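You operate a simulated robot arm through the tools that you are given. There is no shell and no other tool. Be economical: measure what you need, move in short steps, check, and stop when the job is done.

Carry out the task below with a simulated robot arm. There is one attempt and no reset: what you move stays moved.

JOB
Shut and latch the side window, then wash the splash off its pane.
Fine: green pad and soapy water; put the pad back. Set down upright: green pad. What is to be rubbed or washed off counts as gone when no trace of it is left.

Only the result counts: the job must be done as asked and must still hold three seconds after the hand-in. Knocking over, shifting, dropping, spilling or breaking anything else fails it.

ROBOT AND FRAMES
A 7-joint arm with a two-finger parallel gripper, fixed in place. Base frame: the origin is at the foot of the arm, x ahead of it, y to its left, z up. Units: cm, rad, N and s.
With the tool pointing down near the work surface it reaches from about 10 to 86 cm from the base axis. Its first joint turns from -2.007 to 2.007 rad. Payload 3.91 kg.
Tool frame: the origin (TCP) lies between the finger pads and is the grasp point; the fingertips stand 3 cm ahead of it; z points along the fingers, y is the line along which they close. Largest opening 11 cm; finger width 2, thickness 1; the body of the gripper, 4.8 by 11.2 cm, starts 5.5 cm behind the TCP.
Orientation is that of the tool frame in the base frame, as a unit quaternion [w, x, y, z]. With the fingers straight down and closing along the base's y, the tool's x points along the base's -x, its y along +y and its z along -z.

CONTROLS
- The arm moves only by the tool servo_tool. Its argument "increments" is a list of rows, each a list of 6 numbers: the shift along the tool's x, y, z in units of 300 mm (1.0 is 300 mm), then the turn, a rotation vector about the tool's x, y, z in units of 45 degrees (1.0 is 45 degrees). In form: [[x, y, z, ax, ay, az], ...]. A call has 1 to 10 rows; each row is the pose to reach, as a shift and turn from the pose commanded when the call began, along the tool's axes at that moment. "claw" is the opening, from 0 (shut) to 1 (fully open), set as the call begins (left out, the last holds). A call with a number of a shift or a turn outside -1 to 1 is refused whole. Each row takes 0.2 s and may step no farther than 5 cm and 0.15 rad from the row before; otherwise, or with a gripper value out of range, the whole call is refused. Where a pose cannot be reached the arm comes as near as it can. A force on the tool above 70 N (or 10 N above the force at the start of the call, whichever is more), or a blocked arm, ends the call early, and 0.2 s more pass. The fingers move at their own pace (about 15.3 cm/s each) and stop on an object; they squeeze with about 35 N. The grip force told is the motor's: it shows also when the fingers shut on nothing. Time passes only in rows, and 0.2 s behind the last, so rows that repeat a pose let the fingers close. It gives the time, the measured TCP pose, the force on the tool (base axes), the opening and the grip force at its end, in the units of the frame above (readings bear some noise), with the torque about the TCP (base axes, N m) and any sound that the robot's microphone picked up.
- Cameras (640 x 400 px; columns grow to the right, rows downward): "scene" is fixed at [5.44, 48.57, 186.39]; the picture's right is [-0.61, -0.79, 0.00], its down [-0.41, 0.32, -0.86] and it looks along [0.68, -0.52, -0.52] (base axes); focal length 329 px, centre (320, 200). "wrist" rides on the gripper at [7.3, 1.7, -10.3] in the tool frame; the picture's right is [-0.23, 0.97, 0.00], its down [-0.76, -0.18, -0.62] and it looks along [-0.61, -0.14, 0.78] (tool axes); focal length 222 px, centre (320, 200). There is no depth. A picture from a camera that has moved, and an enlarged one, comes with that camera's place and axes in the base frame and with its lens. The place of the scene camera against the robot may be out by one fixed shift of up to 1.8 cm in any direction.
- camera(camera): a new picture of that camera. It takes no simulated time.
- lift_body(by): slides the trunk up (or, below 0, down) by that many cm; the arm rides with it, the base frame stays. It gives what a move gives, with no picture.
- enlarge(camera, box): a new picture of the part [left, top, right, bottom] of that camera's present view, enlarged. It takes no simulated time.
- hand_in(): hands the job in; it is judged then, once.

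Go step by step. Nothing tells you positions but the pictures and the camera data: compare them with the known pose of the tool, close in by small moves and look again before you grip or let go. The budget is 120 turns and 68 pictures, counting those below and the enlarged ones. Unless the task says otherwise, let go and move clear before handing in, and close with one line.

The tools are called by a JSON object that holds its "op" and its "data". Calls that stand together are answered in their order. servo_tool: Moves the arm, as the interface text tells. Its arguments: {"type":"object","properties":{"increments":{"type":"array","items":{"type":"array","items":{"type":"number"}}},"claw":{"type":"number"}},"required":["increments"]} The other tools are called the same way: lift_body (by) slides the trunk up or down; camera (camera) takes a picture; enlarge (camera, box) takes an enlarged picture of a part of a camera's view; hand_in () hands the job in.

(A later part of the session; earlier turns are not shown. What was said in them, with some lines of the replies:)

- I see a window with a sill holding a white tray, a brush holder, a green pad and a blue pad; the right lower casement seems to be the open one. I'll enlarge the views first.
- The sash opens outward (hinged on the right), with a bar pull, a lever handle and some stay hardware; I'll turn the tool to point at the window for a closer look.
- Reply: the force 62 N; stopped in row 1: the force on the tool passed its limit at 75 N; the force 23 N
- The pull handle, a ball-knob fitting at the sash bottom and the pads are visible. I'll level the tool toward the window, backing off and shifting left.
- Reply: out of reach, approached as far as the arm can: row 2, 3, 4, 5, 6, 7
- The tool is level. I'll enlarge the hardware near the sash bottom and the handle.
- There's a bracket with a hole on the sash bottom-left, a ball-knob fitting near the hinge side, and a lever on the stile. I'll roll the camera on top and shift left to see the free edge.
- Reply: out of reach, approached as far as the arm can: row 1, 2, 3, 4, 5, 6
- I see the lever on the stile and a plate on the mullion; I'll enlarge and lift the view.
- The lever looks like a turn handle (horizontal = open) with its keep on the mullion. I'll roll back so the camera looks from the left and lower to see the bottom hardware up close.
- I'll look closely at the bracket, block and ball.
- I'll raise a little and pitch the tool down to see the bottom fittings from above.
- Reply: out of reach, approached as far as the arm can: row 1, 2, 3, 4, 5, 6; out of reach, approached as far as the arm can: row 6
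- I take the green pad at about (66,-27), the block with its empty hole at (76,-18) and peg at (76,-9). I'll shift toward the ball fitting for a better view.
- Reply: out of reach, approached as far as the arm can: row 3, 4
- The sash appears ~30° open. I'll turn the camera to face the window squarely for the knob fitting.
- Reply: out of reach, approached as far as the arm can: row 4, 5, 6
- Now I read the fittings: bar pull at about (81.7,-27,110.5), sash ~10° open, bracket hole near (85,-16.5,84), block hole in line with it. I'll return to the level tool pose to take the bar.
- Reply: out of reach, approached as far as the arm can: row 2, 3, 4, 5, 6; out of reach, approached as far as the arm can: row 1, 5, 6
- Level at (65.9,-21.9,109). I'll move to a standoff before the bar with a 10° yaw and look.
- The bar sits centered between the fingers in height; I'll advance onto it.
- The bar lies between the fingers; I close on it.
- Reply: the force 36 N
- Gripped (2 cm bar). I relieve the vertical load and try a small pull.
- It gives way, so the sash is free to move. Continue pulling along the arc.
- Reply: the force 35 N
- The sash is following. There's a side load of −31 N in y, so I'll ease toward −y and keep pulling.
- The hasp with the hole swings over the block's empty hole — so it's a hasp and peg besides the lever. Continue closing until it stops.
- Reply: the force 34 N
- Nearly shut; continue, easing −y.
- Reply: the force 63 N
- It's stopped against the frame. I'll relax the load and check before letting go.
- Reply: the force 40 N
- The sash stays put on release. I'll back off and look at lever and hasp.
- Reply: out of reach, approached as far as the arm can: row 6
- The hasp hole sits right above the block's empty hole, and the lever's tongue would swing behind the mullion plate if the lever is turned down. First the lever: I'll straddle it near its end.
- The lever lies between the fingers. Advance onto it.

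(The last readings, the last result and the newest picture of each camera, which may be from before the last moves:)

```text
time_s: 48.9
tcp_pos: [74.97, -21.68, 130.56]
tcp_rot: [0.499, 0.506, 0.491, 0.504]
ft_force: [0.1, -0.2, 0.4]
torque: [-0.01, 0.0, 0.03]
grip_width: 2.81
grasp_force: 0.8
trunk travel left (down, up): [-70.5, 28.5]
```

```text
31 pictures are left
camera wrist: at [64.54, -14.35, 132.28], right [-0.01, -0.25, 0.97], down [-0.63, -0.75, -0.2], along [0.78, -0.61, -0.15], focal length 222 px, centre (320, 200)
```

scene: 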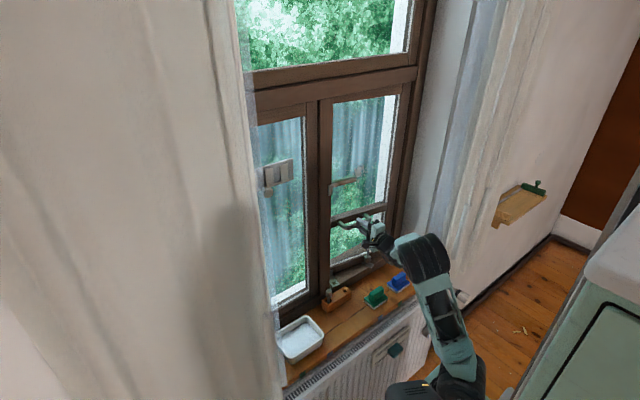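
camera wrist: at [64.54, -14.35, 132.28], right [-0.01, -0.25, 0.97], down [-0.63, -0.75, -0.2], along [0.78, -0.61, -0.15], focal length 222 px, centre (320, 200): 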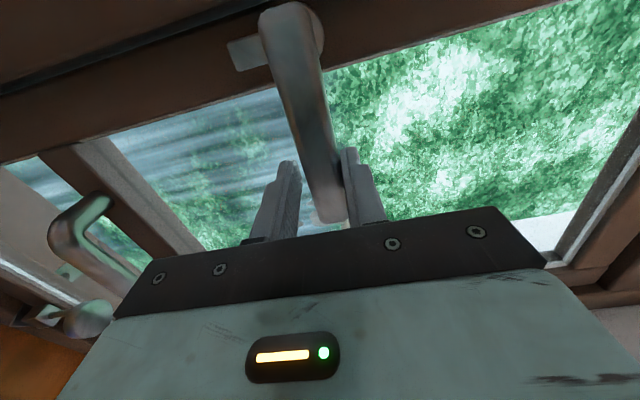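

Caged. Start the turn: 30° about the pivot at roughly (y −14.8, z 131).

{"op": "servo_tool", "data": {"increments": [[0.004, -0.03, 0, 0, 0, 0.167], [0.011, -0.059, 0, 0, 0, 0.333], [0.023, -0.087, 0, 0, 0, 0.5], [0.037, -0.113, 0, 0, 0, 0.667]]}}

{"op": "camera", "data": {"camera": "wrist"}}

```text
time_s: 49.9
tcp_pos: [74.85, -20.56, 127.41]
tcp_rot: [0.351, 0.616, 0.343, 0.616]
ft_force: [0.1, -0.2, -0.1]
torque: [0.03, 0.0, -0.02]
grip_width: 2.76
grasp_force: 0.2
trunk travel left (down, up): [-70.5, 28.5]
```

```text
30 pictures are left
camera wrist: at [64.42, -15.24, 132.47], right [-0.01, -0.7, 0.71], down [-0.62, -0.55, -0.55], along [0.78, -0.45, -0.43], focal length 222 px, centre (320, 200)
```

wrist: 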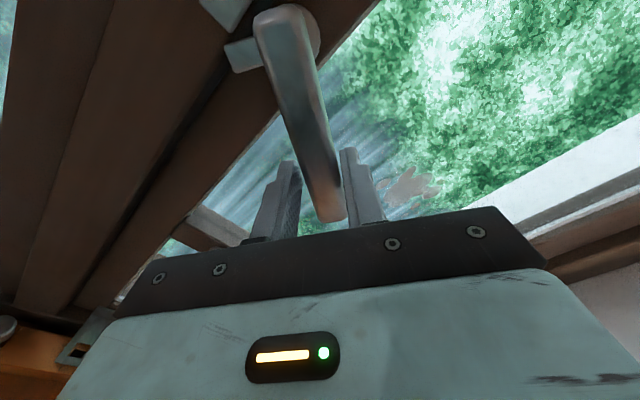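

The lever turns with the tool. Repeat the same arc twice.

{"op": "servo_tool", "data": {"increments": [[0.004, -0.03, 0, 0, 0, 0.167], [0.011, -0.059, 0, 0, 0, 0.333], [0.023, -0.087, 0, 0, 0, 0.5], [0.037, -0.113, 0, 0, 0, 0.667]]}}

{"op": "servo_tool", "data": {"increments": [[0.004, -0.03, 0, 0, 0, 0.167], [0.011, -0.059, 0, 0, 0, 0.333], [0.023, -0.087, 0, 0, 0, 0.5], [0.037, -0.113, 0, 0, 0, 0.667]]}}

{"op": "camera", "data": {"camera": "wrist"}}

```text
time_s: 50.9
tcp_pos: [75.01, -17.67, 124.97]
tcp_rot: [0.179, 0.683, 0.173, 0.686]
ft_force: [-0.3, -1.1, -0.5]
torque: [-0.01, -0.01, 0.05]
grip_width: 2.79
grasp_force: 0.0
trunk travel left (down, up): [-70.5, 28.5]
```

```text
time_s: 51.9
tcp_pos: [74.8, -14.46, 124.52]
tcp_rot: [-0.004, 0.705, -0.01, 0.709]
ft_force: [0.7, -1.5, -0.9]
torque: [0.02, -0.02, 0.0]
grip_width: 2.84
grasp_force: 0.9
trunk travel left (down, up): [-70.5, 28.5]
```

```text
29 pictures are left
camera wrist: at [64.36, -16.28, 131.53], right [-0.01, -0.97, -0.25], down [-0.62, 0.2, -0.76], along [0.79, 0.15, -0.6], focal length 222 px, centre (320, 200)
```

wrist: 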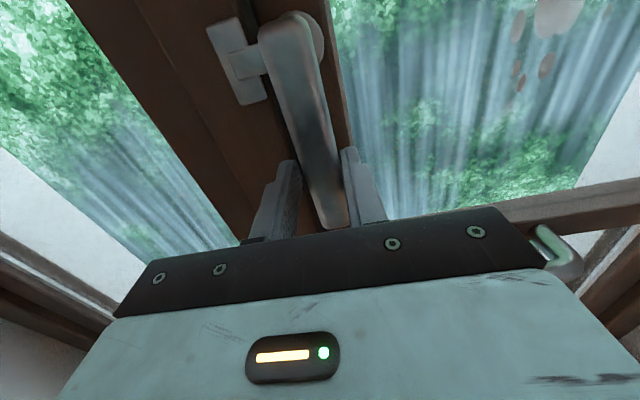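

The tongue now overlaps the plate. A small extra push to be sure it's at its stop.

{"op": "servo_tool", "data": {"increments": [[0.002, -0.015, 0, 0, 0, 0.08], [0.006, -0.035, 0, 0, 0, 0.18], [0.006, -0.035, 0, 0, 0, 0.18]]}}

{"op": "servo_tool", "data": {"increments": [[0, 0, 0, 0, 0, 0], [0, 0, -0.15, 0, 0, -0.1], [0, 0, -0.28, 0, 0, -0.18]], "claw": 0.6}}

{"op": "camera", "data": {"camera": "wrist"}}

```text
time_s: 52.7
tcp_pos: [74.78, -13.85, 124.81]
tcp_rot: [-0.053, 0.701, -0.064, 0.708]
ft_force: [-1.5, -35.7, 5.4]
torque: [-0.52, 0.48, -0.12]
grip_width: 4.41
grasp_force: 16.7
trunk travel left (down, up): [-70.5, 28.5]
```

```text
time_s: 53.5
tcp_pos: [67.88, -13.4, 125.24]
tcp_rot: [-0.005, 0.705, -0.008, 0.709]
ft_force: [-0.2, -0.3, 0.3]
torque: [0.01, 0.02, 0.03]
grip_width: 6.6
grasp_force: 0.1
out of reach, approached as far as the arm can: row 3
trunk travel left (down, up): [-70.5, 28.5]
```

```text
28 pictures are left
camera wrist: at [57.44, -15.19, 132.34], right [-0.01, -0.97, -0.25], down [-0.62, 0.2, -0.76], along [0.79, 0.15, -0.6], focal length 222 px, centre (320, 200)
```

wrist: 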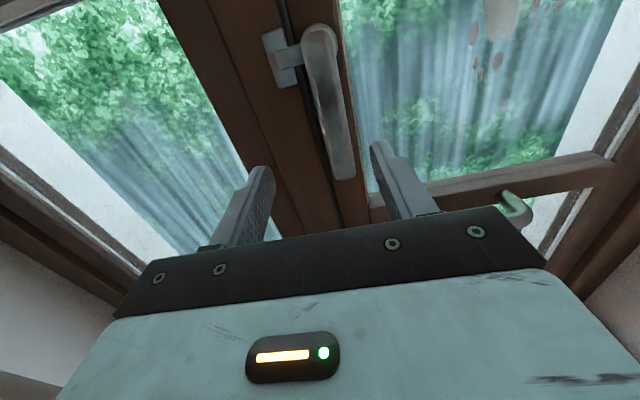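

The lever hit its stop, so the sash is latched by its cockspur. Next, bring the tool back to the down pose for the green pad, and inspect the peg on the way.

{"op": "servo_tool", "data": {"increments": [[0, 0, 0, 0, 0, -0.17], [0, 0.05, 0, 0, 0, -0.34], [0, 0.1, 0, 0, 0, -0.51], [0, 0.15, 0, 0, 0, -0.68], [0, 0.15, 0, 0, 0, -0.85], [0, 0.15, 0, 0, 0, -1]]}}

{"op": "servo_tool", "data": {"increments": [[0, 0, 0, 0, 0, -0.17], [0, 0, 0, 0, 0, -0.34], [0, 0, 0, 0, 0, -0.51], [0, 0, 0, 0, 0, -0.68], [0, 0, 0, 0, 0, -0.85], [0, 0, 0, 0, 0, -1]]}}

{"op": "servo_tool", "data": {"increments": [[0, 0, 0, 0.17, 0, 0], [0, 0, 0, 0.34, 0, 0], [0, 0, 0, 0.51, 0, 0], [0, 0, 0, 0.68, 0, 0], [0, 0, 0, 0.85, 0, 0], [0, 0, 0, 1, 0, 0]], "claw": 0.6}}

{"op": "servo_tool", "data": {"increments": [[0, 0, 0, 0.17, 0, 0], [0, 0, 0, 0.34, 0, 0], [0, 0, 0, 0.51, 0, 0], [0, 0, 0, 0.68, 0, 0], [0, 0, 0, 0.85, 0, 0], [0, 0, 0, 1, 0, 0]]}}

{"op": "camera", "data": {"camera": "wrist"}}

```text
time_s: 54.9
tcp_pos: [68.01, -17.82, 125.24]
tcp_rot: [0.268, 0.655, 0.262, 0.657]
ft_force: [-0.7, -0.5, -0.4]
torque: [0.02, 0.02, 0.01]
grip_width: 6.59
grasp_force: 0.1
trunk travel left (down, up): [-70.5, 28.5]
```

```text
time_s: 56.3
tcp_pos: [67.88, -17.72, 125.16]
tcp_rot: [0.5, 0.505, 0.491, 0.504]
ft_force: [0.8, -0.3, 0.7]
torque: [-0.03, 0.02, -0.03]
grip_width: 6.61
grasp_force: 0.1
trunk travel left (down, up): [-70.5, 28.5]
```

```text
time_s: 57.7
tcp_pos: [67.91, -17.72, 125.17]
tcp_rot: [0.267, 0.658, 0.648, 0.276]
ft_force: [-0.8, -0.7, 0.1]
torque: [0.0, 0.0, 0.0]
grip_width: 6.61
grasp_force: 0.0
trunk travel left (down, up): [-70.5, 28.5]
```

```text
time_s: 59.1
tcp_pos: [67.97, -17.76, 125.19]
tcp_rot: [-0.004, 0.71, 0.704, 0.007]
ft_force: [0.1, 0.3, -0.4]
torque: [-0.03, -0.04, 0.0]
grip_width: 6.59
grasp_force: 0.1
trunk travel left (down, up): [-70.5, 28.5]
```

```text
27 pictures are left
camera wrist: at [69.56, -10.87, 135.62], right [0.97, -0.24, 0.0], down [-0.19, -0.77, 0.61], along [-0.14, -0.59, -0.79], focal length 222 px, centre (320, 200)
```

wrist: 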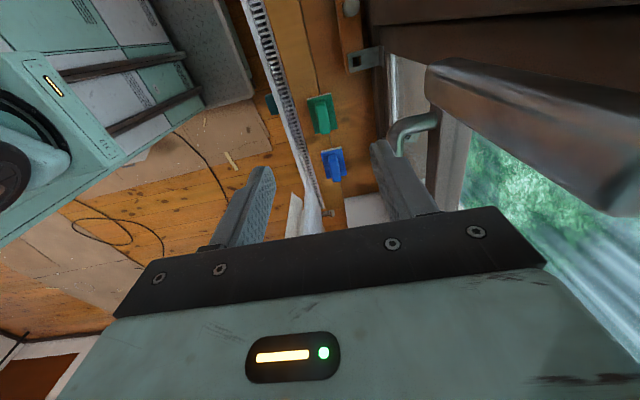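

The gripper is near the lever, so I'll move away, over the green pad (≈66.5, −26.5), then lower.

{"op": "servo_tool", "data": {"increments": [[0, -0.05, 0, 0, 0, 0], [-0.1, -0.05, 0, 0, 0, 0], [-0.2, -0.05, 0, 0, 0, 0], [-0.29, -0.05, 0, 0, 0, 0]]}}

{"op": "lift_body", "data": {"by": -24}}

{"op": "camera", "data": {"camera": "wrist"}}

```text
time_s: 60.1
tcp_pos: [66.51, -26.59, 125.31]
tcp_rot: [-0.005, 0.71, 0.704, 0.009]
ft_force: [-0.3, 0.6, -0.3]
torque: [-0.03, 0.01, -0.01]
grip_width: 6.6
grasp_force: 0.1
trunk travel left (down, up): [-70.5, 28.5]
```

```text
time_s: 62.6
tcp_pos: [66.62, -26.59, 101.2]
tcp_rot: [-0.006, 0.71, 0.704, 0.009]
ft_force: [-0.5, 0.1, -0.9]
torque: [-0.01, 0.05, 0.01]
grip_width: 6.6
grasp_force: 0.1
trunk travel left (down, up): [-46.5, 52.5]
```

```text
26 pictures are left
camera wrist: at [68.14, -19.61, 111.65], right [0.97, -0.24, 0.0], down [-0.19, -0.77, 0.61], along [-0.14, -0.59, -0.8], focal length 222 px, centre (320, 200)
```

wrist: 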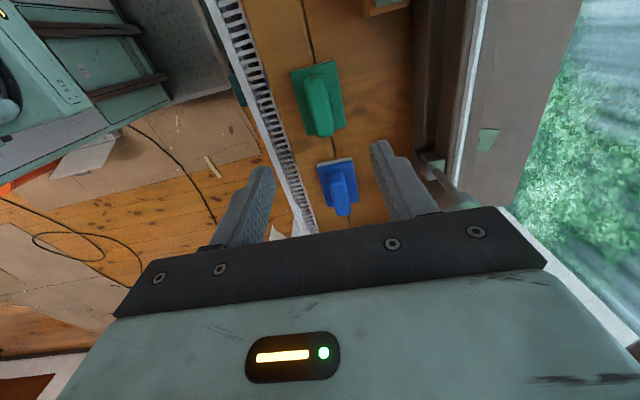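

Aligned over the pad's fin (x≈65.9). Lower to near the fin and check.

{"op": "servo_tool", "data": {"increments": [[0, -0.02, 0.15, 0, 0, 0], [0, -0.02, 0.3, 0, 0, 0], [0, -0.02, 0.45, 0, 0, 0], [0, -0.02, 0.57, 0, 0, 0]]}}

{"op": "camera", "data": {"camera": "wrist"}}

{"op": "enlarge", "data": {"camera": "scene", "box": [310, 230, 430, 320]}}

```text
time_s: 63.6
tcp_pos: [66.36, -26.28, 84.42]
tcp_rot: [-0.004, 0.71, 0.704, 0.009]
ft_force: [0.7, 0.7, -0.5]
torque: [-0.03, -0.03, 0.03]
grip_width: 6.6
grasp_force: 0.0
trunk travel left (down, up): [-46.5, 52.5]
```

```text
25 pictures are left
camera wrist: at [67.92, -19.39, 94.8], right [0.97, -0.24, 0.0], down [-0.19, -0.77, 0.61], along [-0.14, -0.59, -0.79], focal length 222 px, centre (320, 200)
```

wrist: 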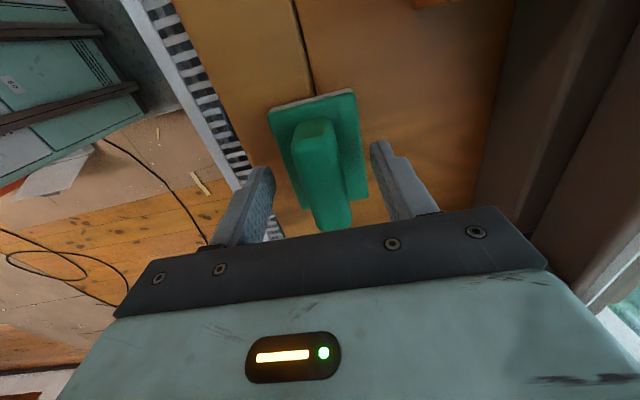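

```text
4.44 times, centred on (370, 275) of scene
camera zoom: at [5.44, 48.57, 186.39], right [-0.61, -0.79, 0.0], down [-0.41, 0.32, -0.86], along [0.68, -0.52, -0.52], focal length 1461 px, centre (98, -133)
```

zoom: 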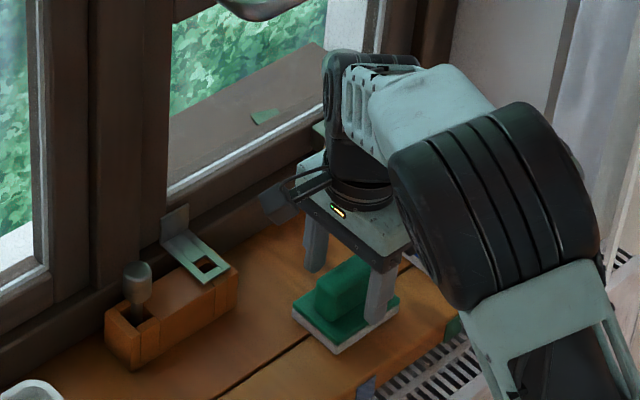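

The fin is centered at about (66.4,−27). Lower 2 cm and close.

{"op": "servo_tool", "data": {"increments": [[-0.02, 0.003, 0.035, 0, 0, 0], [-0.02, 0.003, 0.068, 0, 0, 0]]}}

{"op": "servo_tool", "data": {"increments": [[0, 0, 0, 0, 0, 0], [0, 0, 0, 0, 0, 0], [0, 0, 0, 0, 0, 0]], "claw": 0}}

{"op": "enlarge", "data": {"camera": "scene", "box": [310, 230, 430, 320]}}

```text
time_s: 64.2
tcp_pos: [66.42, -27.03, 82.18]
tcp_rot: [-0.005, 0.711, 0.703, 0.01]
ft_force: [-0.7, -0.9, 0.3]
torque: [0.04, -0.01, 0.0]
grip_width: 6.61
grasp_force: 0.0
trunk travel left (down, up): [-46.5, 52.5]
```

```text
time_s: 65.0
tcp_pos: [66.41, -26.91, 82.21]
tcp_rot: [-0.005, 0.71, 0.704, 0.01]
ft_force: [-0.6, -0.1, 0.4]
torque: [0.01, -0.01, 0.01]
grip_width: 5.9
grasp_force: 34.9
trunk travel left (down, up): [-46.5, 52.5]
```

```text
4.44 times, centred on (370, 275) of scene
camera zoom: at [5.44, 48.57, 186.39], right [-0.61, -0.79, 0.0], down [-0.41, 0.32, -0.86], along [0.68, -0.52, -0.52], focal length 1461 px, centre (98, -133)
```

zoom: 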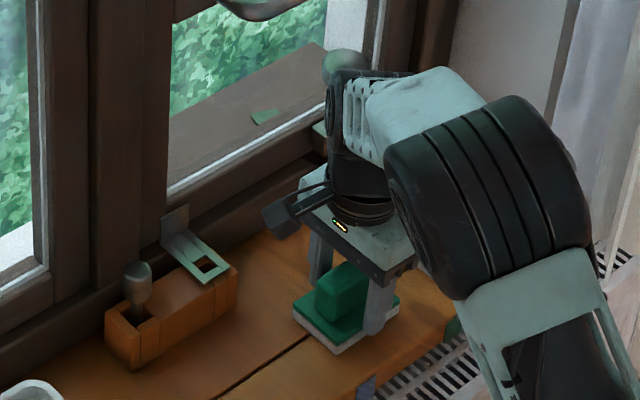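

Width 5.9 means I have the base, not the fin. Open, rise 1.5 cm, and close again.

{"op": "servo_tool", "data": {"increments": [[0, 0, 0, 0, 0, 0], [0, 0, -0.05, 0, 0, 0], [0, 0, -0.05, 0, 0, 0]], "claw": 0.62}}

{"op": "servo_tool", "data": {"increments": [[0, 0, 0, 0, 0, 0], [0, 0, 0, 0, 0, 0], [0, 0, 0, 0, 0, 0]], "claw": 0}}

```text
time_s: 65.8
tcp_pos: [66.41, -26.87, 83.69]
tcp_rot: [-0.004, 0.71, 0.704, 0.01]
ft_force: [0.2, 0.2, -0.5]
torque: [0.02, -0.05, -0.01]
grip_width: 6.82
grasp_force: 0.1
trunk travel left (down, up): [-46.5, 52.5]
```

```text
time_s: 66.6
tcp_pos: [66.39, -26.81, 83.81]
tcp_rot: [-0.005, 0.71, 0.704, 0.009]
ft_force: [0.6, -0.3, 1.2]
torque: [0.02, 0.07, 0.0]
grip_width: 2.54
grasp_force: 35.0
trunk travel left (down, up): [-46.5, 52.5]
```

Fin gripped at 2.5 cm with TCP at (66.4,−26.8,83.8). Lift and check.

{"op": "servo_tool", "data": {"increments": [[0, 0, -0.1, 0, 0, 0], [0, 0, -0.23, 0, 0, 0], [0, 0, -0.38, 0, 0, 0], [0, 0, -0.5, 0, 0, 0]]}}

{"op": "camera", "data": {"camera": "wrist"}}

{"op": "enlarge", "data": {"camera": "scene", "box": [260, 220, 420, 380]}}

```text
time_s: 67.6
tcp_pos: [66.34, -26.95, 98.28]
tcp_rot: [-0.005, 0.712, 0.703, 0.01]
ft_force: [-1.2, -0.2, -0.3]
torque: [0.01, 0.04, -0.02]
grip_width: 0.01
grasp_force: 34.9
trunk travel left (down, up): [-46.5, 52.5]
```

```text
22 pictures are left
camera wrist: at [68.01, -20.07, 108.74], right [0.97, -0.24, 0.0], down [-0.19, -0.77, 0.61], along [-0.14, -0.59, -0.8], focal length 222 px, centre (320, 200)
```

wrist: 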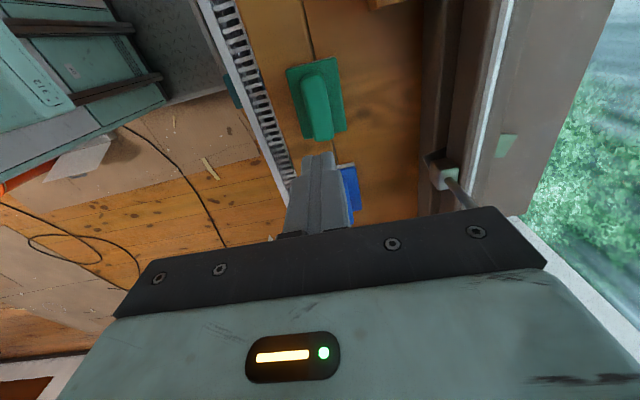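

```text
2.50 times, centred on (340, 300) of scene
camera zoom: at [5.44, 48.57, 186.39], right [-0.61, -0.79, 0.0], down [-0.41, 0.32, -0.86], along [0.68, -0.52, -0.52], focal length 822 px, centre (270, -50)
```

zoom: 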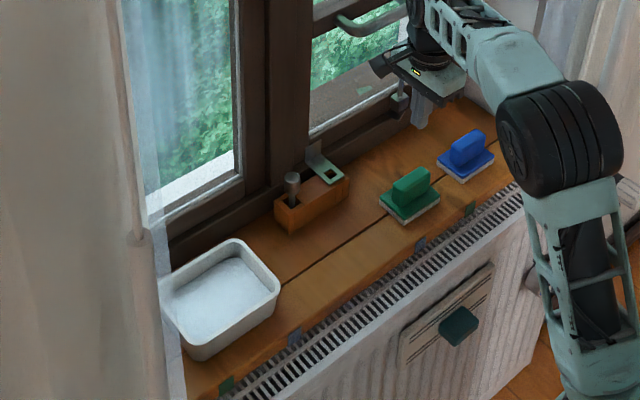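

The grip was too shallow and slipped off; the pad stays in place. Go back a bit deeper (TCP z≈82.8).

{"op": "servo_tool", "data": {"increments": [[0, 0, 0.1, 0, 0, 0], [0, 0, 0.25, 0, 0, 0], [0, 0, 0.4, 0, 0, 0], [0, 0, 0.513, 0, 0, 0], [0, 0, 0.513, 0, 0, 0]], "claw": 0.5}}

{"op": "servo_tool", "data": {"increments": [[0, 0, 0, 0, 0, 0], [0, 0, 0, 0, 0, 0], [0, 0, 0, 0, 0, 0]], "claw": 0}}

```text
time_s: 68.8
tcp_pos: [66.11, -26.9, 83.24]
tcp_rot: [-0.005, 0.71, 0.704, 0.01]
ft_force: [-0.2, -0.3, 0.1]
torque: [0.0, 0.0, 0.0]
grip_width: 5.51
grasp_force: 0.1
trunk travel left (down, up): [-46.5, 52.5]
```

```text
time_s: 69.6
tcp_pos: [66.25, -27.0, 83.25]
tcp_rot: [-0.004, 0.71, 0.704, 0.01]
ft_force: [0.6, -0.1, -0.3]
torque: [0.0, -0.01, 0.01]
grip_width: 2.53
grasp_force: 35.2
trunk travel left (down, up): [-46.5, 52.5]
```

{"op": "servo_tool", "data": {"increments": [[0, 0, 0, 0, 0, 0], [0, 0, 0, 0, 0, 0], [0, 0, 0.01, 0, 0, 0], [0, 0, 0.022, 0, 0, 0]], "claw": 0.4}}

```text
time_s: 70.6
tcp_pos: [66.27, -26.93, 82.99]
tcp_rot: [-0.002, 0.71, 0.704, 0.011]
ft_force: [-3.3, 2.6, 46.6]
torque: [-0.19, 1.11, -0.04]
grip_width: 4.51
grasp_force: 1.4
trunk travel left (down, up): [-46.5, 52.5]
```

Tips touch the base top at TCP 83.0. Back off a hair, close, and lift slowly.

{"op": "servo_tool", "data": {"increments": [[0, 0, -0.016, 0, 0, 0], [0, 0, -0.016, 0, 0, 0]]}}

{"op": "servo_tool", "data": {"increments": [[0, 0, 0, 0, 0, 0], [0, 0, 0, 0, 0, 0], [0, 0, 0, 0, 0, 0]], "claw": 0}}

{"op": "servo_tool", "data": {"increments": [[0, 0, -0.01, 0, 0, 0], [0, 0, -0.02, 0, 0, 0], [0, 0, -0.04, 0, 0, 0], [0, 0, -0.07, 0, 0, 0], [0, 0, -0.1, 0, 0, 0]]}}

```text
time_s: 71.2
tcp_pos: [66.29, -26.98, 83.01]
tcp_rot: [-0.004, 0.71, 0.704, 0.01]
ft_force: [7.7, -8.3, 21.1]
torque: [-0.38, 0.01, 0.16]
grip_width: 4.4
grasp_force: 0.3
trunk travel left (down, up): [-46.5, 52.5]
```

```text
time_s: 72.0
tcp_pos: [66.04, -26.91, 83.03]
tcp_rot: [-0.006, 0.71, 0.704, 0.009]
ft_force: [-9.2, 1.4, 21.8]
torque: [0.31, 0.6, 0.05]
grip_width: 2.54
grasp_force: 34.9
trunk travel left (down, up): [-46.5, 52.5]
```

```text
time_s: 73.2
tcp_pos: [66.19, -26.86, 85.85]
tcp_rot: [-0.005, 0.71, 0.704, 0.009]
ft_force: [0.8, 0.5, 0.0]
torque: [0.0, 0.02, -0.01]
grip_width: 2.54
grasp_force: 35.2
trunk travel left (down, up): [-46.5, 52.5]
```

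Held this time. Rise further and carry it toward the tray.

{"op": "servo_tool", "data": {"increments": [[0, 0, -0.1, 0, 0, 0], [0, 0, -0.2, 0, 0, 0], [0, 0, -0.33, 0, 0, 0], [0.12, 0, -0.36, 0, 0, 0], [0.26, 0, -0.36, 0, 0, 0], [0.4, 0, -0.36, 0, 0, 0], [0.54, 0, -0.36, 0, 0, 0], [0.68, 0, -0.36, 0, 0, 0], [0.8, 0, -0.36, 0, 0, 0], [0.88, 0, -0.36, 0, 0, 0]]}}

{"op": "camera", "data": {"camera": "wrist"}}

{"op": "camera", "data": {"camera": "scene"}}

```text
time_s: 75.4
tcp_pos: [66.26, -0.84, 97.42]
tcp_rot: [-0.004, 0.71, 0.704, 0.01]
ft_force: [0.0, 0.1, -0.8]
torque: [-0.01, 0.04, -0.01]
grip_width: 2.55
grasp_force: 34.9
trunk travel left (down, up): [-46.5, 52.5]
```

```text
20 pictures are left
camera wrist: at [67.8, 6.12, 107.86], right [0.97, -0.24, 0.0], down [-0.19, -0.77, 0.61], along [-0.14, -0.59, -0.79], focal length 222 px, centre (320, 200)
```

wrist: 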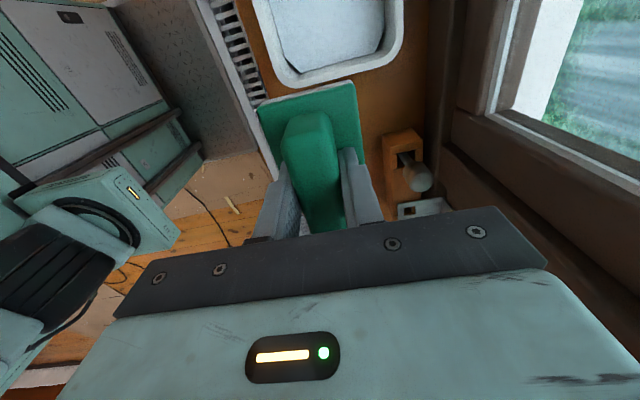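

```text
19 pictures are left
```

scene: 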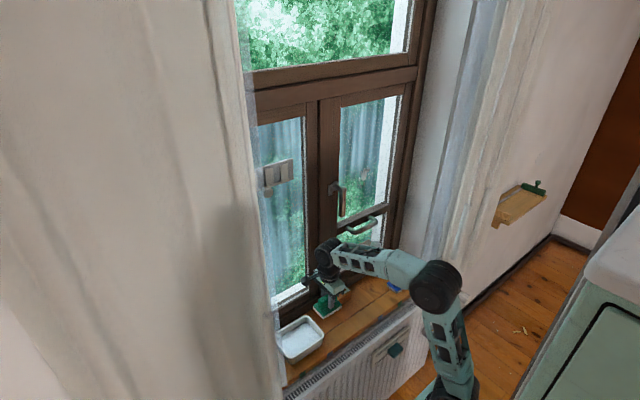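

The pad is held well; the tray spans about x 63–75.5, y 2–16. Move over its center and look.

{"op": "servo_tool", "data": {"increments": [[0.12, 0.04, 0, 0, 0, 0], [0.24, 0.07, 0, 0, 0, 0], [0.335, 0.097, 0, 0, 0, 0], [0.335, 0.097, 0, 0, 0, 0]]}}

{"op": "camera", "data": {"camera": "wrist"}}

{"op": "enlarge", "data": {"camera": "scene", "box": [255, 270, 375, 380]}}

```text
time_s: 76.4
tcp_pos: [69.52, 9.57, 97.7]
tcp_rot: [-0.005, 0.71, 0.704, 0.009]
ft_force: [-0.1, 0.1, -1.4]
torque: [0.02, -0.01, 0.02]
grip_width: 2.52
grasp_force: 34.9
trunk travel left (down, up): [-46.5, 52.5]
```

```text
18 pictures are left
camera wrist: at [71.09, 16.39, 108.1], right [0.97, -0.24, 0.0], down [-0.19, -0.77, 0.61], along [-0.14, -0.59, -0.8], focal length 222 px, centre (320, 200)
```

wrist: 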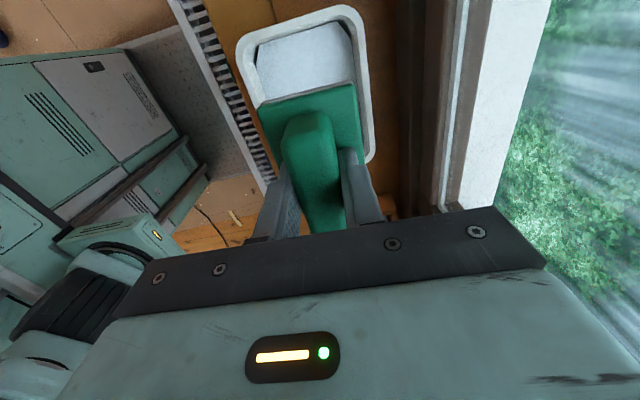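

```text
3.64 times, centred on (315, 325) of scene
camera zoom: at [5.44, 48.57, 186.39], right [-0.61, -0.79, 0.0], down [-0.41, 0.32, -0.86], along [0.68, -0.52, -0.52], focal length 1196 px, centre (338, -254)
```

zoom: 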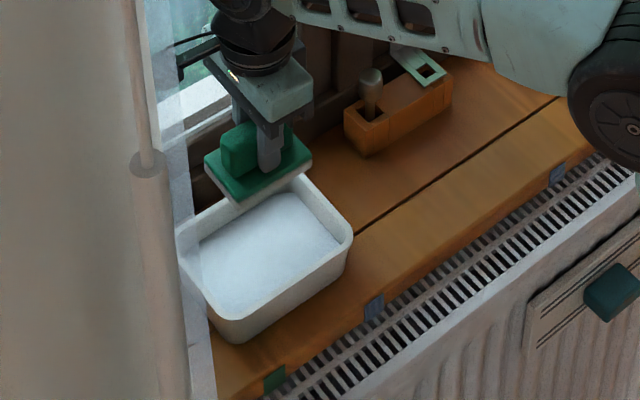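

Centered over the tray. Lower the pad slowly into the suds.

{"op": "servo_tool", "data": {"increments": [[0, 0, 0.1, 0, 0, 0], [0, 0, 0.2, 0, 0, 0], [0, 0, 0.27, 0, 0, 0], [0, 0, 0.33, 0, 0, 0], [0, 0, 0.37, 0, 0, 0], [0, 0, 0.4, 0, 0, 0], [0, 0, 0.41, 0, 0, 0]]}}

{"op": "enlarge", "data": {"camera": "scene", "box": [255, 270, 375, 380]}}

```text
time_s: 78.0
tcp_pos: [69.26, 9.44, 85.37]
tcp_rot: [-0.005, 0.711, 0.704, 0.01]
ft_force: [-0.7, -0.8, -1.1]
torque: [0.01, -0.03, 0.01]
grip_width: 2.55
grasp_force: 35.2
trunk travel left (down, up): [-46.5, 52.5]
```

```text
3.64 times, centred on (315, 325) of scene
camera zoom: at [5.44, 48.57, 186.39], right [-0.61, -0.79, 0.0], down [-0.41, 0.32, -0.86], along [0.68, -0.52, -0.52], focal length 1196 px, centre (338, -254)
```

zoom: 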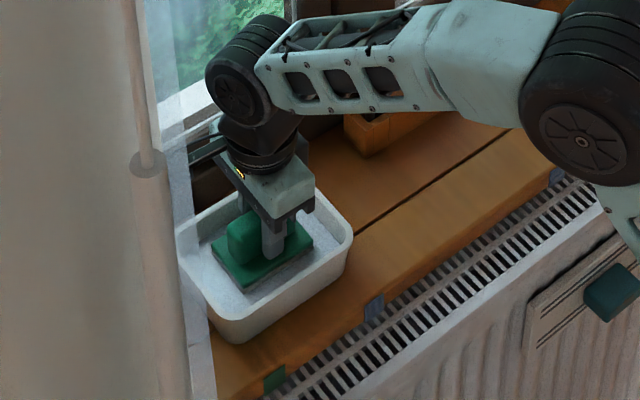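

It's at the suds; another centimetre down, gently.

{"op": "servo_tool", "data": {"increments": [[0, 0, 0.015, 0, 0, 0], [0, 0, 0.03, 0, 0, 0], [0, 0, 0.03, 0, 0, 0]]}}

{"op": "enlarge", "data": {"camera": "scene", "box": [285, 310, 345, 370]}}

```text
time_s: 78.8
tcp_pos: [69.37, 9.53, 84.33]
tcp_rot: [-0.004, 0.71, 0.704, 0.009]
ft_force: [0.7, -1.1, -0.7]
torque: [0.01, 0.02, -0.03]
grip_width: 2.54
grasp_force: 34.5
trunk travel left (down, up): [-46.5, 52.5]
```

```text
6.67 times, centred on (315, 340) of scene
camera zoom: at [5.44, 48.57, 186.39], right [-0.61, -0.79, 0.0], down [-0.41, 0.32, -0.86], along [0.68, -0.52, -0.52], focal length 2192 px, centre (353, -733)
```

zoom: 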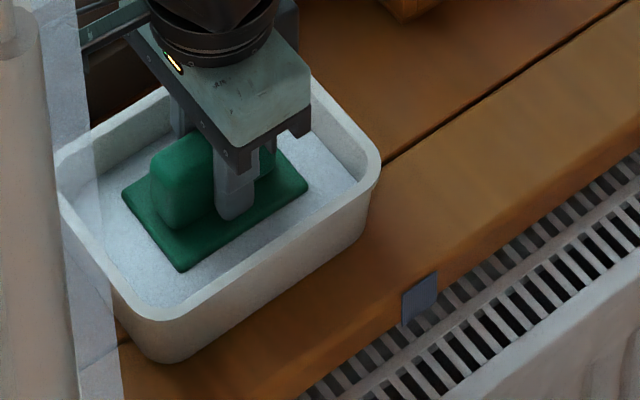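

The pad's face is submerged. Lift slowly, let it drain over the tray.

{"op": "servo_tool", "data": {"increments": [[0, 0, -0.03, 0, 0, 0], [0, 0, -0.07, 0, 0, 0], [0, 0, -0.12, 0, 0, 0], [0, 0, -0.2, 0, 0, 0], [0, 0, -0.2, 0, 0, 0], [0, 0, -0.2, 0, 0, 0], [0, 0, -0.2, 0, 0, 0], [0, 0, -0.3, 0, 0, 0], [0, 0, -0.4, 0, 0, 0], [0, 0, -0.5, 0, 0, 0]]}}

{"op": "servo_tool", "data": {"increments": [[0, -0.05, 0, 0, 0, 0], [-0.15, -0.11, 0, 0, 0, 0], [-0.3, -0.15, 0, 0, 0, 0], [-0.45, -0.15, 0, 0, 0, 0], [-0.6, -0.15, 0, 0, 0, 0], [-0.75, -0.15, 0, 0, 0, 0], [-0.9, -0.15, 0, 0, 0, 0], [-1.0, -0.15, 0, 0, 0, 0]]}}

{"op": "servo_tool", "data": {"increments": [[-0.12, 0, 0, 0, 0, 0], [-0.24, 0, 0, 0, 0, 0]]}}

{"op": "lift_body", "data": {"by": 28}}

{"op": "camera", "data": {"camera": "scene"}}

```text
time_s: 81.0
tcp_pos: [69.69, 9.36, 99.44]
tcp_rot: [-0.004, 0.71, 0.704, 0.009]
ft_force: [1.0, 0.5, -0.6]
torque: [-0.01, 0.02, -0.04]
grip_width: 2.55
grasp_force: 34.8
trunk travel left (down, up): [-46.5, 52.5]
```

```text
time_s: 82.8
tcp_pos: [64.32, -20.93, 98.65]
tcp_rot: [-0.005, 0.71, 0.704, 0.009]
ft_force: [0.3, -0.2, -1.0]
torque: [0.01, 0.0, 0.01]
grip_width: 2.54
grasp_force: 34.7
trunk travel left (down, up): [-46.5, 52.5]
```

```text
time_s: 83.4
tcp_pos: [64.35, -28.02, 98.5]
tcp_rot: [-0.005, 0.71, 0.704, 0.01]
ft_force: [-0.4, 1.3, -0.8]
torque: [-0.02, 0.01, -0.01]
grip_width: 2.55
grasp_force: 34.8
trunk travel left (down, up): [-46.5, 52.5]
```

```text
time_s: 86.3
tcp_pos: [64.3, -28.13, 126.41]
tcp_rot: [-0.005, 0.71, 0.704, 0.01]
ft_force: [-0.1, -0.3, -1.9]
torque: [-0.01, -0.02, -0.03]
grip_width: 2.55
grasp_force: 34.9
trunk travel left (down, up): [-74.5, 24.5]
```

```text
14 pictures are left
```

scene: 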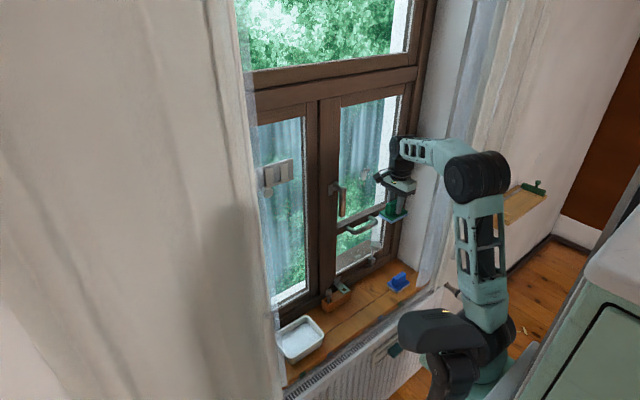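

Pad is held. Now pitch the tool level so the pad faces the pane.

{"op": "servo_tool", "data": {"increments": [[0, 0, 0, -0.17, 0, 0], [0, 0, 0, -0.34, 0, 0], [0, 0, 0, -0.51, 0, 0], [0, 0, 0, -0.68, 0, 0], [0, 0, 0, -0.85, 0, 0], [0, 0, 0, -1, 0, 0]]}}

{"op": "servo_tool", "data": {"increments": [[0, 0, 0, -0.17, 0, 0], [0, 0, 0, -0.34, 0, 0], [0, 0, 0, -0.51, 0, 0], [0, 0, 0, -0.68, 0, 0], [0, 0, 0, -0.85, 0, 0], [0, 0, 0, -1, 0, 0]]}}

{"op": "camera", "data": {"camera": "wrist"}}

```text
time_s: 87.7
tcp_pos: [64.39, -28.15, 126.44]
tcp_rot: [0.268, 0.658, 0.647, 0.277]
ft_force: [0.0, 0.1, -1.2]
torque: [0.0, 0.0, 0.01]
grip_width: 2.53
grasp_force: 35.0
trunk travel left (down, up): [-74.5, 24.5]
```

```text
time_s: 89.1
tcp_pos: [64.34, -28.12, 126.49]
tcp_rot: [0.5, 0.505, 0.49, 0.505]
ft_force: [-0.9, 0.4, -1.3]
torque: [0.01, 0.03, -0.03]
grip_width: 2.56
grasp_force: 34.2
trunk travel left (down, up): [-74.5, 24.5]
```

```text
13 pictures are left
camera wrist: at [53.92, -20.94, 128.13], right [-0.01, -0.25, 0.97], down [-0.63, -0.75, -0.2], along [0.78, -0.61, -0.15], focal length 222 px, centre (320, 200)
```

wrist: 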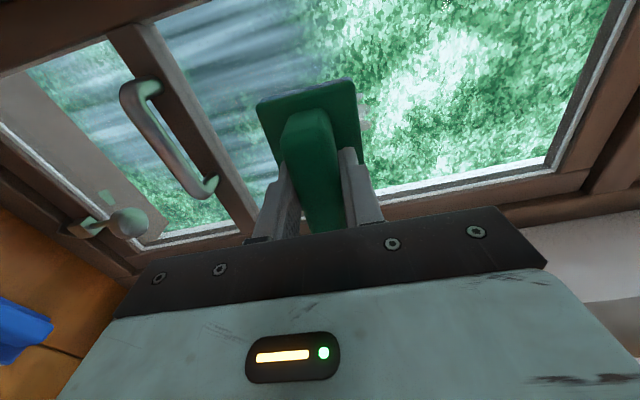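

The splash is just behind the pad. Advance towards the pane.

{"op": "servo_tool", "data": {"increments": [[-0.03, 0.03, 0.1, 0, 0, 0], [-0.05, 0.067, 0.2, 0, 0, 0], [-0.05, 0.067, 0.28, 0, 0, 0], [-0.05, 0.067, 0.32, 0, 0, 0], [-0.05, 0.067, 0.34, 0, 0, 0]]}}

{"op": "servo_tool", "data": {"increments": [[0, 0, 0.015, 0, 0, 0], [0, 0, 0.03, 0, 0, 0], [0, 0, 0.045, 0, 0, 0]]}}

```text
time_s: 90.3
tcp_pos: [74.62, -29.82, 128.54]
tcp_rot: [0.499, 0.505, 0.491, 0.505]
ft_force: [-0.4, 0.0, -0.8]
torque: [0.01, 0.02, 0.02]
grip_width: 2.54
grasp_force: 35.4
trunk travel left (down, up): [-74.5, 24.5]
```

```text
time_s: 91.1
tcp_pos: [75.96, -29.95, 128.44]
tcp_rot: [0.499, 0.505, 0.491, 0.504]
ft_force: [0.7, -0.1, -0.7]
torque: [-0.01, 0.02, 0.01]
grip_width: 2.54
grasp_force: 34.9
trunk travel left (down, up): [-74.5, 24.5]
```

Not yet in contact; creep on.

{"op": "servo_tool", "data": {"increments": [[0, 0, 0.015, 0, 0, 0], [0, 0, 0.03, 0, 0, 0], [0, 0, 0.04, 0, 0, 0], [0, 0, 0.05, 0, 0, 0]]}}

```text
time_s: 92.1
tcp_pos: [77.06, -29.92, 128.53]
tcp_rot: [0.497, 0.508, 0.491, 0.504]
ft_force: [-59.4, 7.2, -10.7]
torque: [-0.07, 0.43, 0.2]
grip_width: 2.56
grasp_force: 34.7
trunk travel left (down, up): [-74.5, 24.5]
```

Contact at x≈77, 59 N; ease to ~20 N and begin wiping in a raster.

{"op": "servo_tool", "data": {"increments": [[0, 0, -0.009, 0, 0, 0], [0, 0.05, -0.009, 0, 0, 0], [0, 0.1, -0.009, 0, 0, 0], [0.06, 0.1, -0.009, 0, 0, 0], [0.12, 0.1, -0.009, 0, 0, 0], [0.12, 0.03, -0.009, 0, 0, 0], [0.12, -0.05, -0.009, 0, 0, 0], [0.12, -0.12, -0.009, 0, 0, 0], [0.04, -0.12, -0.009, 0, 0, 0], [-0.04, -0.12, -0.009, 0, 0, 0]]}}

{"op": "servo_tool", "data": {"increments": [[0, 0, 0, 0, 0, 0], [0, 0.08, 0, 0, 0, 0], [0, 0.16, 0, 0, 0, 0], [0, 0.24, 0, 0, 0, 0], [-0.06, 0.24, 0, 0, 0, 0], [-0.12, 0.24, 0, 0, 0, 0], [-0.12, 0.16, 0, 0, 0, 0], [-0.12, 0.08, 0, 0, 0, 0], [-0.12, 0, 0, 0, 0, 0], [-0.04, 0.04, 0, 0, 0, 0]]}}

```text
time_s: 94.3
tcp_pos: [76.97, -30.96, 124.66]
tcp_rot: [0.496, 0.506, 0.493, 0.505]
ft_force: [-24.3, 8.8, -2.8]
torque: [0.15, 0.35, 0.01]
grip_width: 2.55
grasp_force: 35.0
trunk travel left (down, up): [-74.5, 24.5]
```

```text
time_s: 96.5
tcp_pos: [76.96, -32.47, 125.68]
tcp_rot: [0.499, 0.507, 0.491, 0.502]
ft_force: [-33.9, -8.4, -7.6]
torque: [-0.14, 0.08, 0.52]
grip_width: 2.55
grasp_force: 34.6
trunk travel left (down, up): [-74.5, 24.5]
```

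Back off and inspect the pane.

{"op": "servo_tool", "data": {"increments": [[0, 0, -0.08, 0, 0, 0], [0, 0, -0.2, 0, 0, 0], [0.0, 0.12, -0.25, 0, 0, 0], [0.0, 0.24, -0.25, 0, 0, 0]]}}

{"op": "enlarge", "data": {"camera": "wrist", "box": [120, 0, 560, 230]}}

{"op": "enlarge", "data": {"camera": "scene", "box": [320, 90, 420, 230]}}

```text
time_s: 97.5
tcp_pos: [69.66, -32.28, 133.24]
tcp_rot: [0.498, 0.506, 0.491, 0.505]
ft_force: [0.8, -0.1, -1.1]
torque: [-0.01, -0.01, 0.0]
grip_width: 2.51
grasp_force: 35.5
trunk travel left (down, up): [-74.5, 24.5]
```

```text
1.45 times, centred on (340, 115) of wrist
camera zoom: at [59.22, -25.12, 134.89], right [-0.01, -0.25, 0.97], down [-0.63, -0.75, -0.2], along [0.78, -0.61, -0.15], focal length 323 px, centre (291, 324)
```

zoom: 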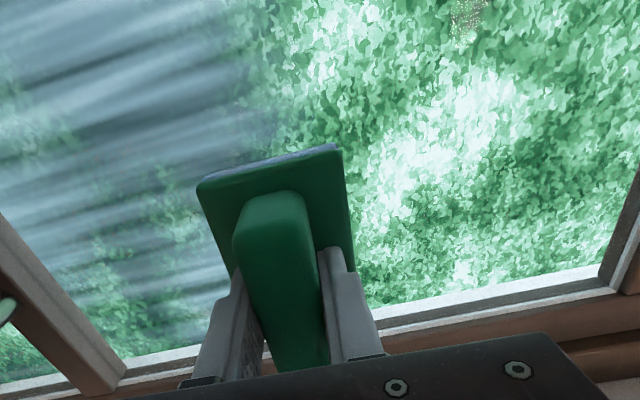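

```text
2.86 times, centred on (370, 160) of scene
camera zoom: at [5.44, 48.57, 186.39], right [-0.61, -0.79, 0.0], down [-0.41, 0.32, -0.86], along [0.68, -0.52, -0.52], focal length 939 px, centre (177, 314)
```

zoom: 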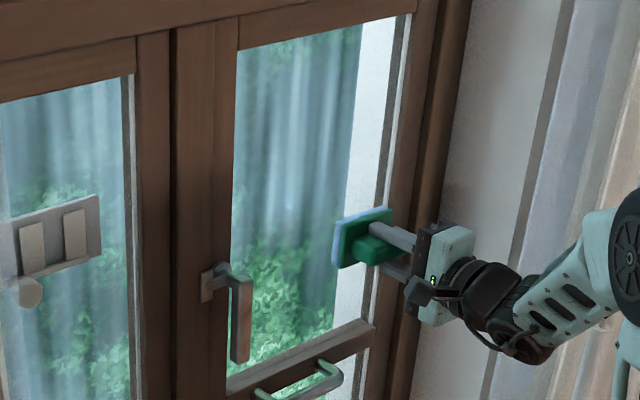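

The splash looks gone where visible; I'll move the pad aside to check the whole area and the faint speckle higher up.

{"op": "servo_tool", "data": {"increments": [[0, -0.12, 0, 0, 0, 0], [0, -0.25, 0, 0, 0, 0], [0, -0.35, 0, 0, 0, 0]]}}

{"op": "enlarge", "data": {"camera": "wrist", "box": [220, 0, 560, 180]}}

```text
time_s: 98.3
tcp_pos: [69.62, -32.07, 122.84]
tcp_rot: [0.499, 0.506, 0.49, 0.505]
ft_force: [-0.1, -0.2, -1.1]
torque: [0.01, 0.0, -0.02]
grip_width: 2.54
grasp_force: 35.5
trunk travel left (down, up): [-74.5, 24.5]
```

```text
1.88 times, centred on (390, 90) of wrist
camera zoom: at [59.31, -24.87, 124.6], right [-0.01, -0.25, 0.97], down [-0.63, -0.75, -0.2], along [0.78, -0.61, -0.15], focal length 418 px, centre (188, 407)
```

zoom: 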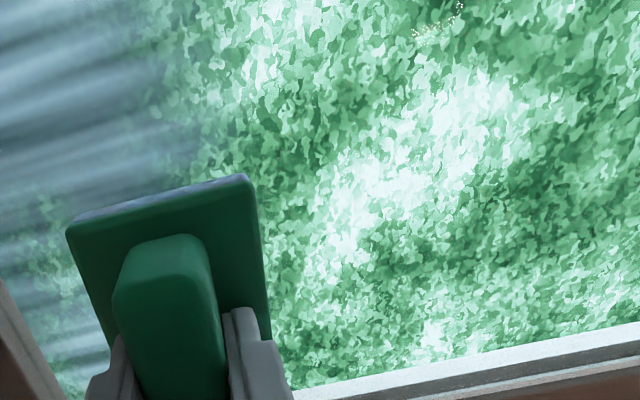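

The whole splash area is clean (the faint speckle shifts with viewpoint, so it's background outside). Now return the pad: back out, pitch down, lower.

{"op": "servo_tool", "data": {"increments": [[0.05, 0.05, -0.09, 0, 0, 0], [0.13, 0.12, -0.177, 0, 0, 0], [0.13, 0.12, -0.177, 0.17, 0, 0], [0.13, 0.12, -0.177, 0.34, 0, 0], [0.13, 0.12, -0.177, 0.51, 0, 0], [0.13, 0.12, -0.177, 0.68, 0, 0], [0.13, 0.12, -0.177, 0.85, 0, 0], [0.13, 0.12, -0.177, 1, 0, 0]]}}

{"op": "servo_tool", "data": {"increments": [[0, 0, 0, 0.17, 0, 0], [0, 0, 0, 0.34, 0, 0], [0, 0, 0, 0.51, 0, 0], [0, 0, 0, 0.68, 0, 0], [0, 0, 0, 0.85, 0, 0], [0, 0, 0, 1, 0, 0]]}}

{"op": "lift_body", "data": {"by": -28}}

```text
time_s: 100.1
tcp_pos: [64.31, -28.21, 126.52]
tcp_rot: [0.268, 0.657, 0.647, 0.278]
ft_force: [-0.7, -0.5, -0.4]
torque: [0.01, 0.03, -0.03]
grip_width: 2.52
grasp_force: 35.2
trunk travel left (down, up): [-74.5, 24.5]
```

```text
time_s: 101.5
tcp_pos: [64.41, -28.14, 126.41]
tcp_rot: [-0.005, 0.71, 0.704, 0.009]
ft_force: [-0.4, 0.1, -0.7]
torque: [0.01, -0.01, 0.04]
grip_width: 2.54
grasp_force: 35.3
trunk travel left (down, up): [-74.5, 24.5]
```

```text
time_s: 104.3
tcp_pos: [64.44, -28.01, 98.44]
tcp_rot: [-0.005, 0.71, 0.704, 0.01]
ft_force: [0.0, 0.0, 0.0]
torque: [-0.02, -0.02, 0.0]
grip_width: 2.54
grasp_force: 34.8
trunk travel left (down, up): [-46.5, 52.5]
```

Descend over the original spot (66.2, −26.9).

{"op": "servo_tool", "data": {"increments": [[0.037, 0.058, 0.1, 0, 0, 0], [0.037, 0.058, 0.22, 0, 0, 0], [0.037, 0.058, 0.34, 0, 0, 0], [0.037, 0.058, 0.42, 0, 0, 0], [0.037, 0.058, 0.46, 0, 0, 0], [0.037, 0.058, 0.48, 0, 0, 0]]}}

{"op": "camera", "data": {"camera": "wrist"}}

```text
time_s: 105.7
tcp_pos: [66.08, -26.97, 84.25]
tcp_rot: [-0.004, 0.711, 0.703, 0.01]
ft_force: [-0.4, -0.2, -1.9]
torque: [0.01, 0.0, -0.06]
grip_width: 2.49
grasp_force: 34.7
trunk travel left (down, up): [-46.5, 52.5]
```

```text
9 pictures are left
camera wrist: at [67.68, -19.98, 94.61], right [0.97, -0.24, 0.0], down [-0.19, -0.77, 0.61], along [-0.14, -0.59, -0.8], focal length 222 px, centre (320, 200)
```

wrist: 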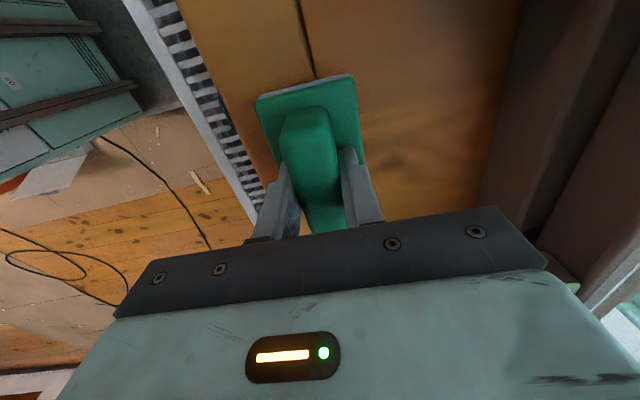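

Aligned; lower until it touches the sill.

{"op": "servo_tool", "data": {"increments": [[0, 0, 0.015, 0, 0, 0], [0, 0, 0.028, 0, 0, 0], [0, 0, 0.036, 0, 0, 0], [0, 0, 0.04, 0, 0, 0]]}}

```text
time_s: 106.7
tcp_pos: [66.19, -26.82, 83.24]
tcp_rot: [-0.003, 0.71, 0.704, 0.011]
ft_force: [-4.4, 1.5, 27.8]
torque: [-1.01, 0.57, -0.1]
grip_width: 2.56
grasp_force: 34.7
trunk travel left (down, up): [-46.5, 52.5]
```

Seated on the sill. Open and rise straight up.

{"op": "servo_tool", "data": {"increments": [[0, 0, 0, 0, 0, 0], [0, 0, 0, 0, 0, 0], [0, 0, -0.1, 0, 0, 0], [0, 0, -0.25, 0, 0, 0], [0, 0, -0.4, 0, 0, 0], [0, 0, -0.5, 0, 0, 0]], "claw": 0.5}}

{"op": "enlarge", "data": {"camera": "scene", "box": [310, 240, 430, 320]}}

```text
time_s: 108.1
tcp_pos: [66.15, -27.06, 97.86]
tcp_rot: [-0.006, 0.711, 0.703, 0.009]
ft_force: [1.2, 0.8, -0.6]
torque: [0.0, 0.02, 0.01]
grip_width: 5.52
grasp_force: 0.0
trunk travel left (down, up): [-46.5, 52.5]
```

```text
5.00 times, centred on (370, 280) of scene
camera zoom: at [5.44, 48.57, 186.39], right [-0.61, -0.79, 0.0], down [-0.41, 0.32, -0.86], along [0.68, -0.52, -0.52], focal length 1644 px, centre (70, -200)
```

zoom: 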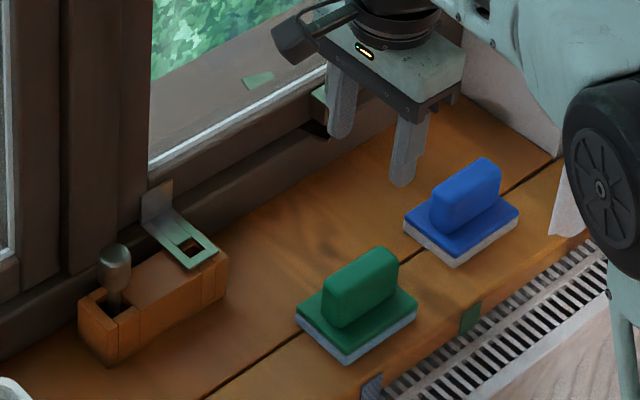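

The pad is back upright in its place, and the sash held shut against nearly 60 N of outward wiping pressure, so the lever latch is engaged. I'll leave the peg, which isn't among the things to be moved, then move clear and take a last look.

{"op": "servo_tool", "data": {"increments": [[0, -0.05, -0.1, 0, 0, 0], [0, -0.15, -0.2, 0, 0, 0], [0, -0.2, -0.3, 0, 0, 0]]}}

{"op": "enlarge", "data": {"camera": "scene", "box": [240, 90, 440, 260]}}

{"op": "camera", "data": {"camera": "scene"}}

```text
time_s: 108.9
tcp_pos: [59.65, -27.72, 106.78]
tcp_rot: [-0.005, 0.71, 0.704, 0.009]
ft_force: [-0.3, -1.1, -1.1]
torque: [0.02, -0.01, -0.04]
grip_width: 5.5
grasp_force: 0.0
trunk travel left (down, up): [-46.5, 52.5]
```

```text
2.35 times, centred on (340, 175) of scene
camera zoom: at [5.44, 48.57, 186.39], right [-0.61, -0.79, 0.0], down [-0.41, 0.32, -0.86], along [0.68, -0.52, -0.52], focal length 774 px, centre (273, 259)
```

zoom: 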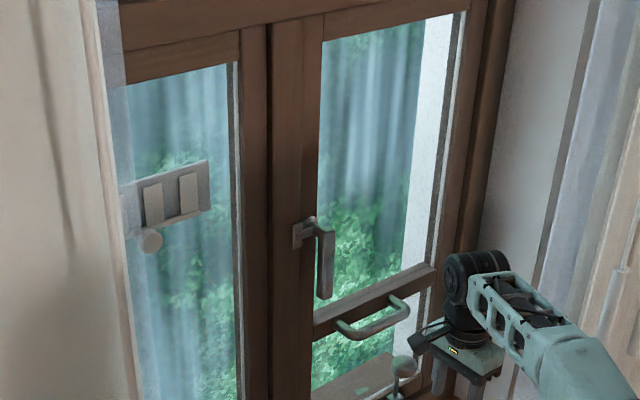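

```text
6 pictures are left
```

scene: 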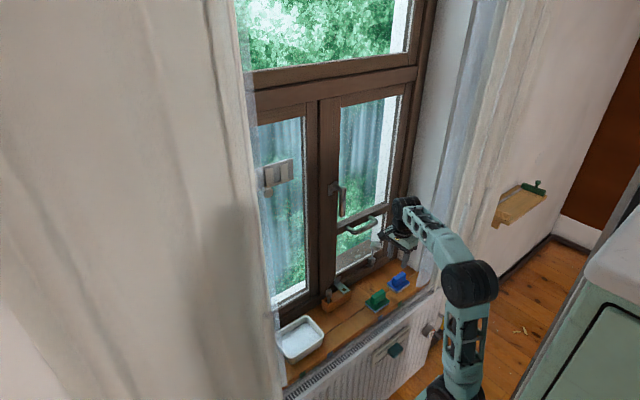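

The window is shut, its lever is down in the keep, the pane is clean and the pad is back. I'm handing in.

{"op": "hand_in", "data": {}}

```text
The job is handed in.
```

The side window is shut and latched with its lever, the splash is washed off the pane, and the green pad is back upright in its place. I left the loose peg by the window's hasp where it was, because I took the lever to be the latch.
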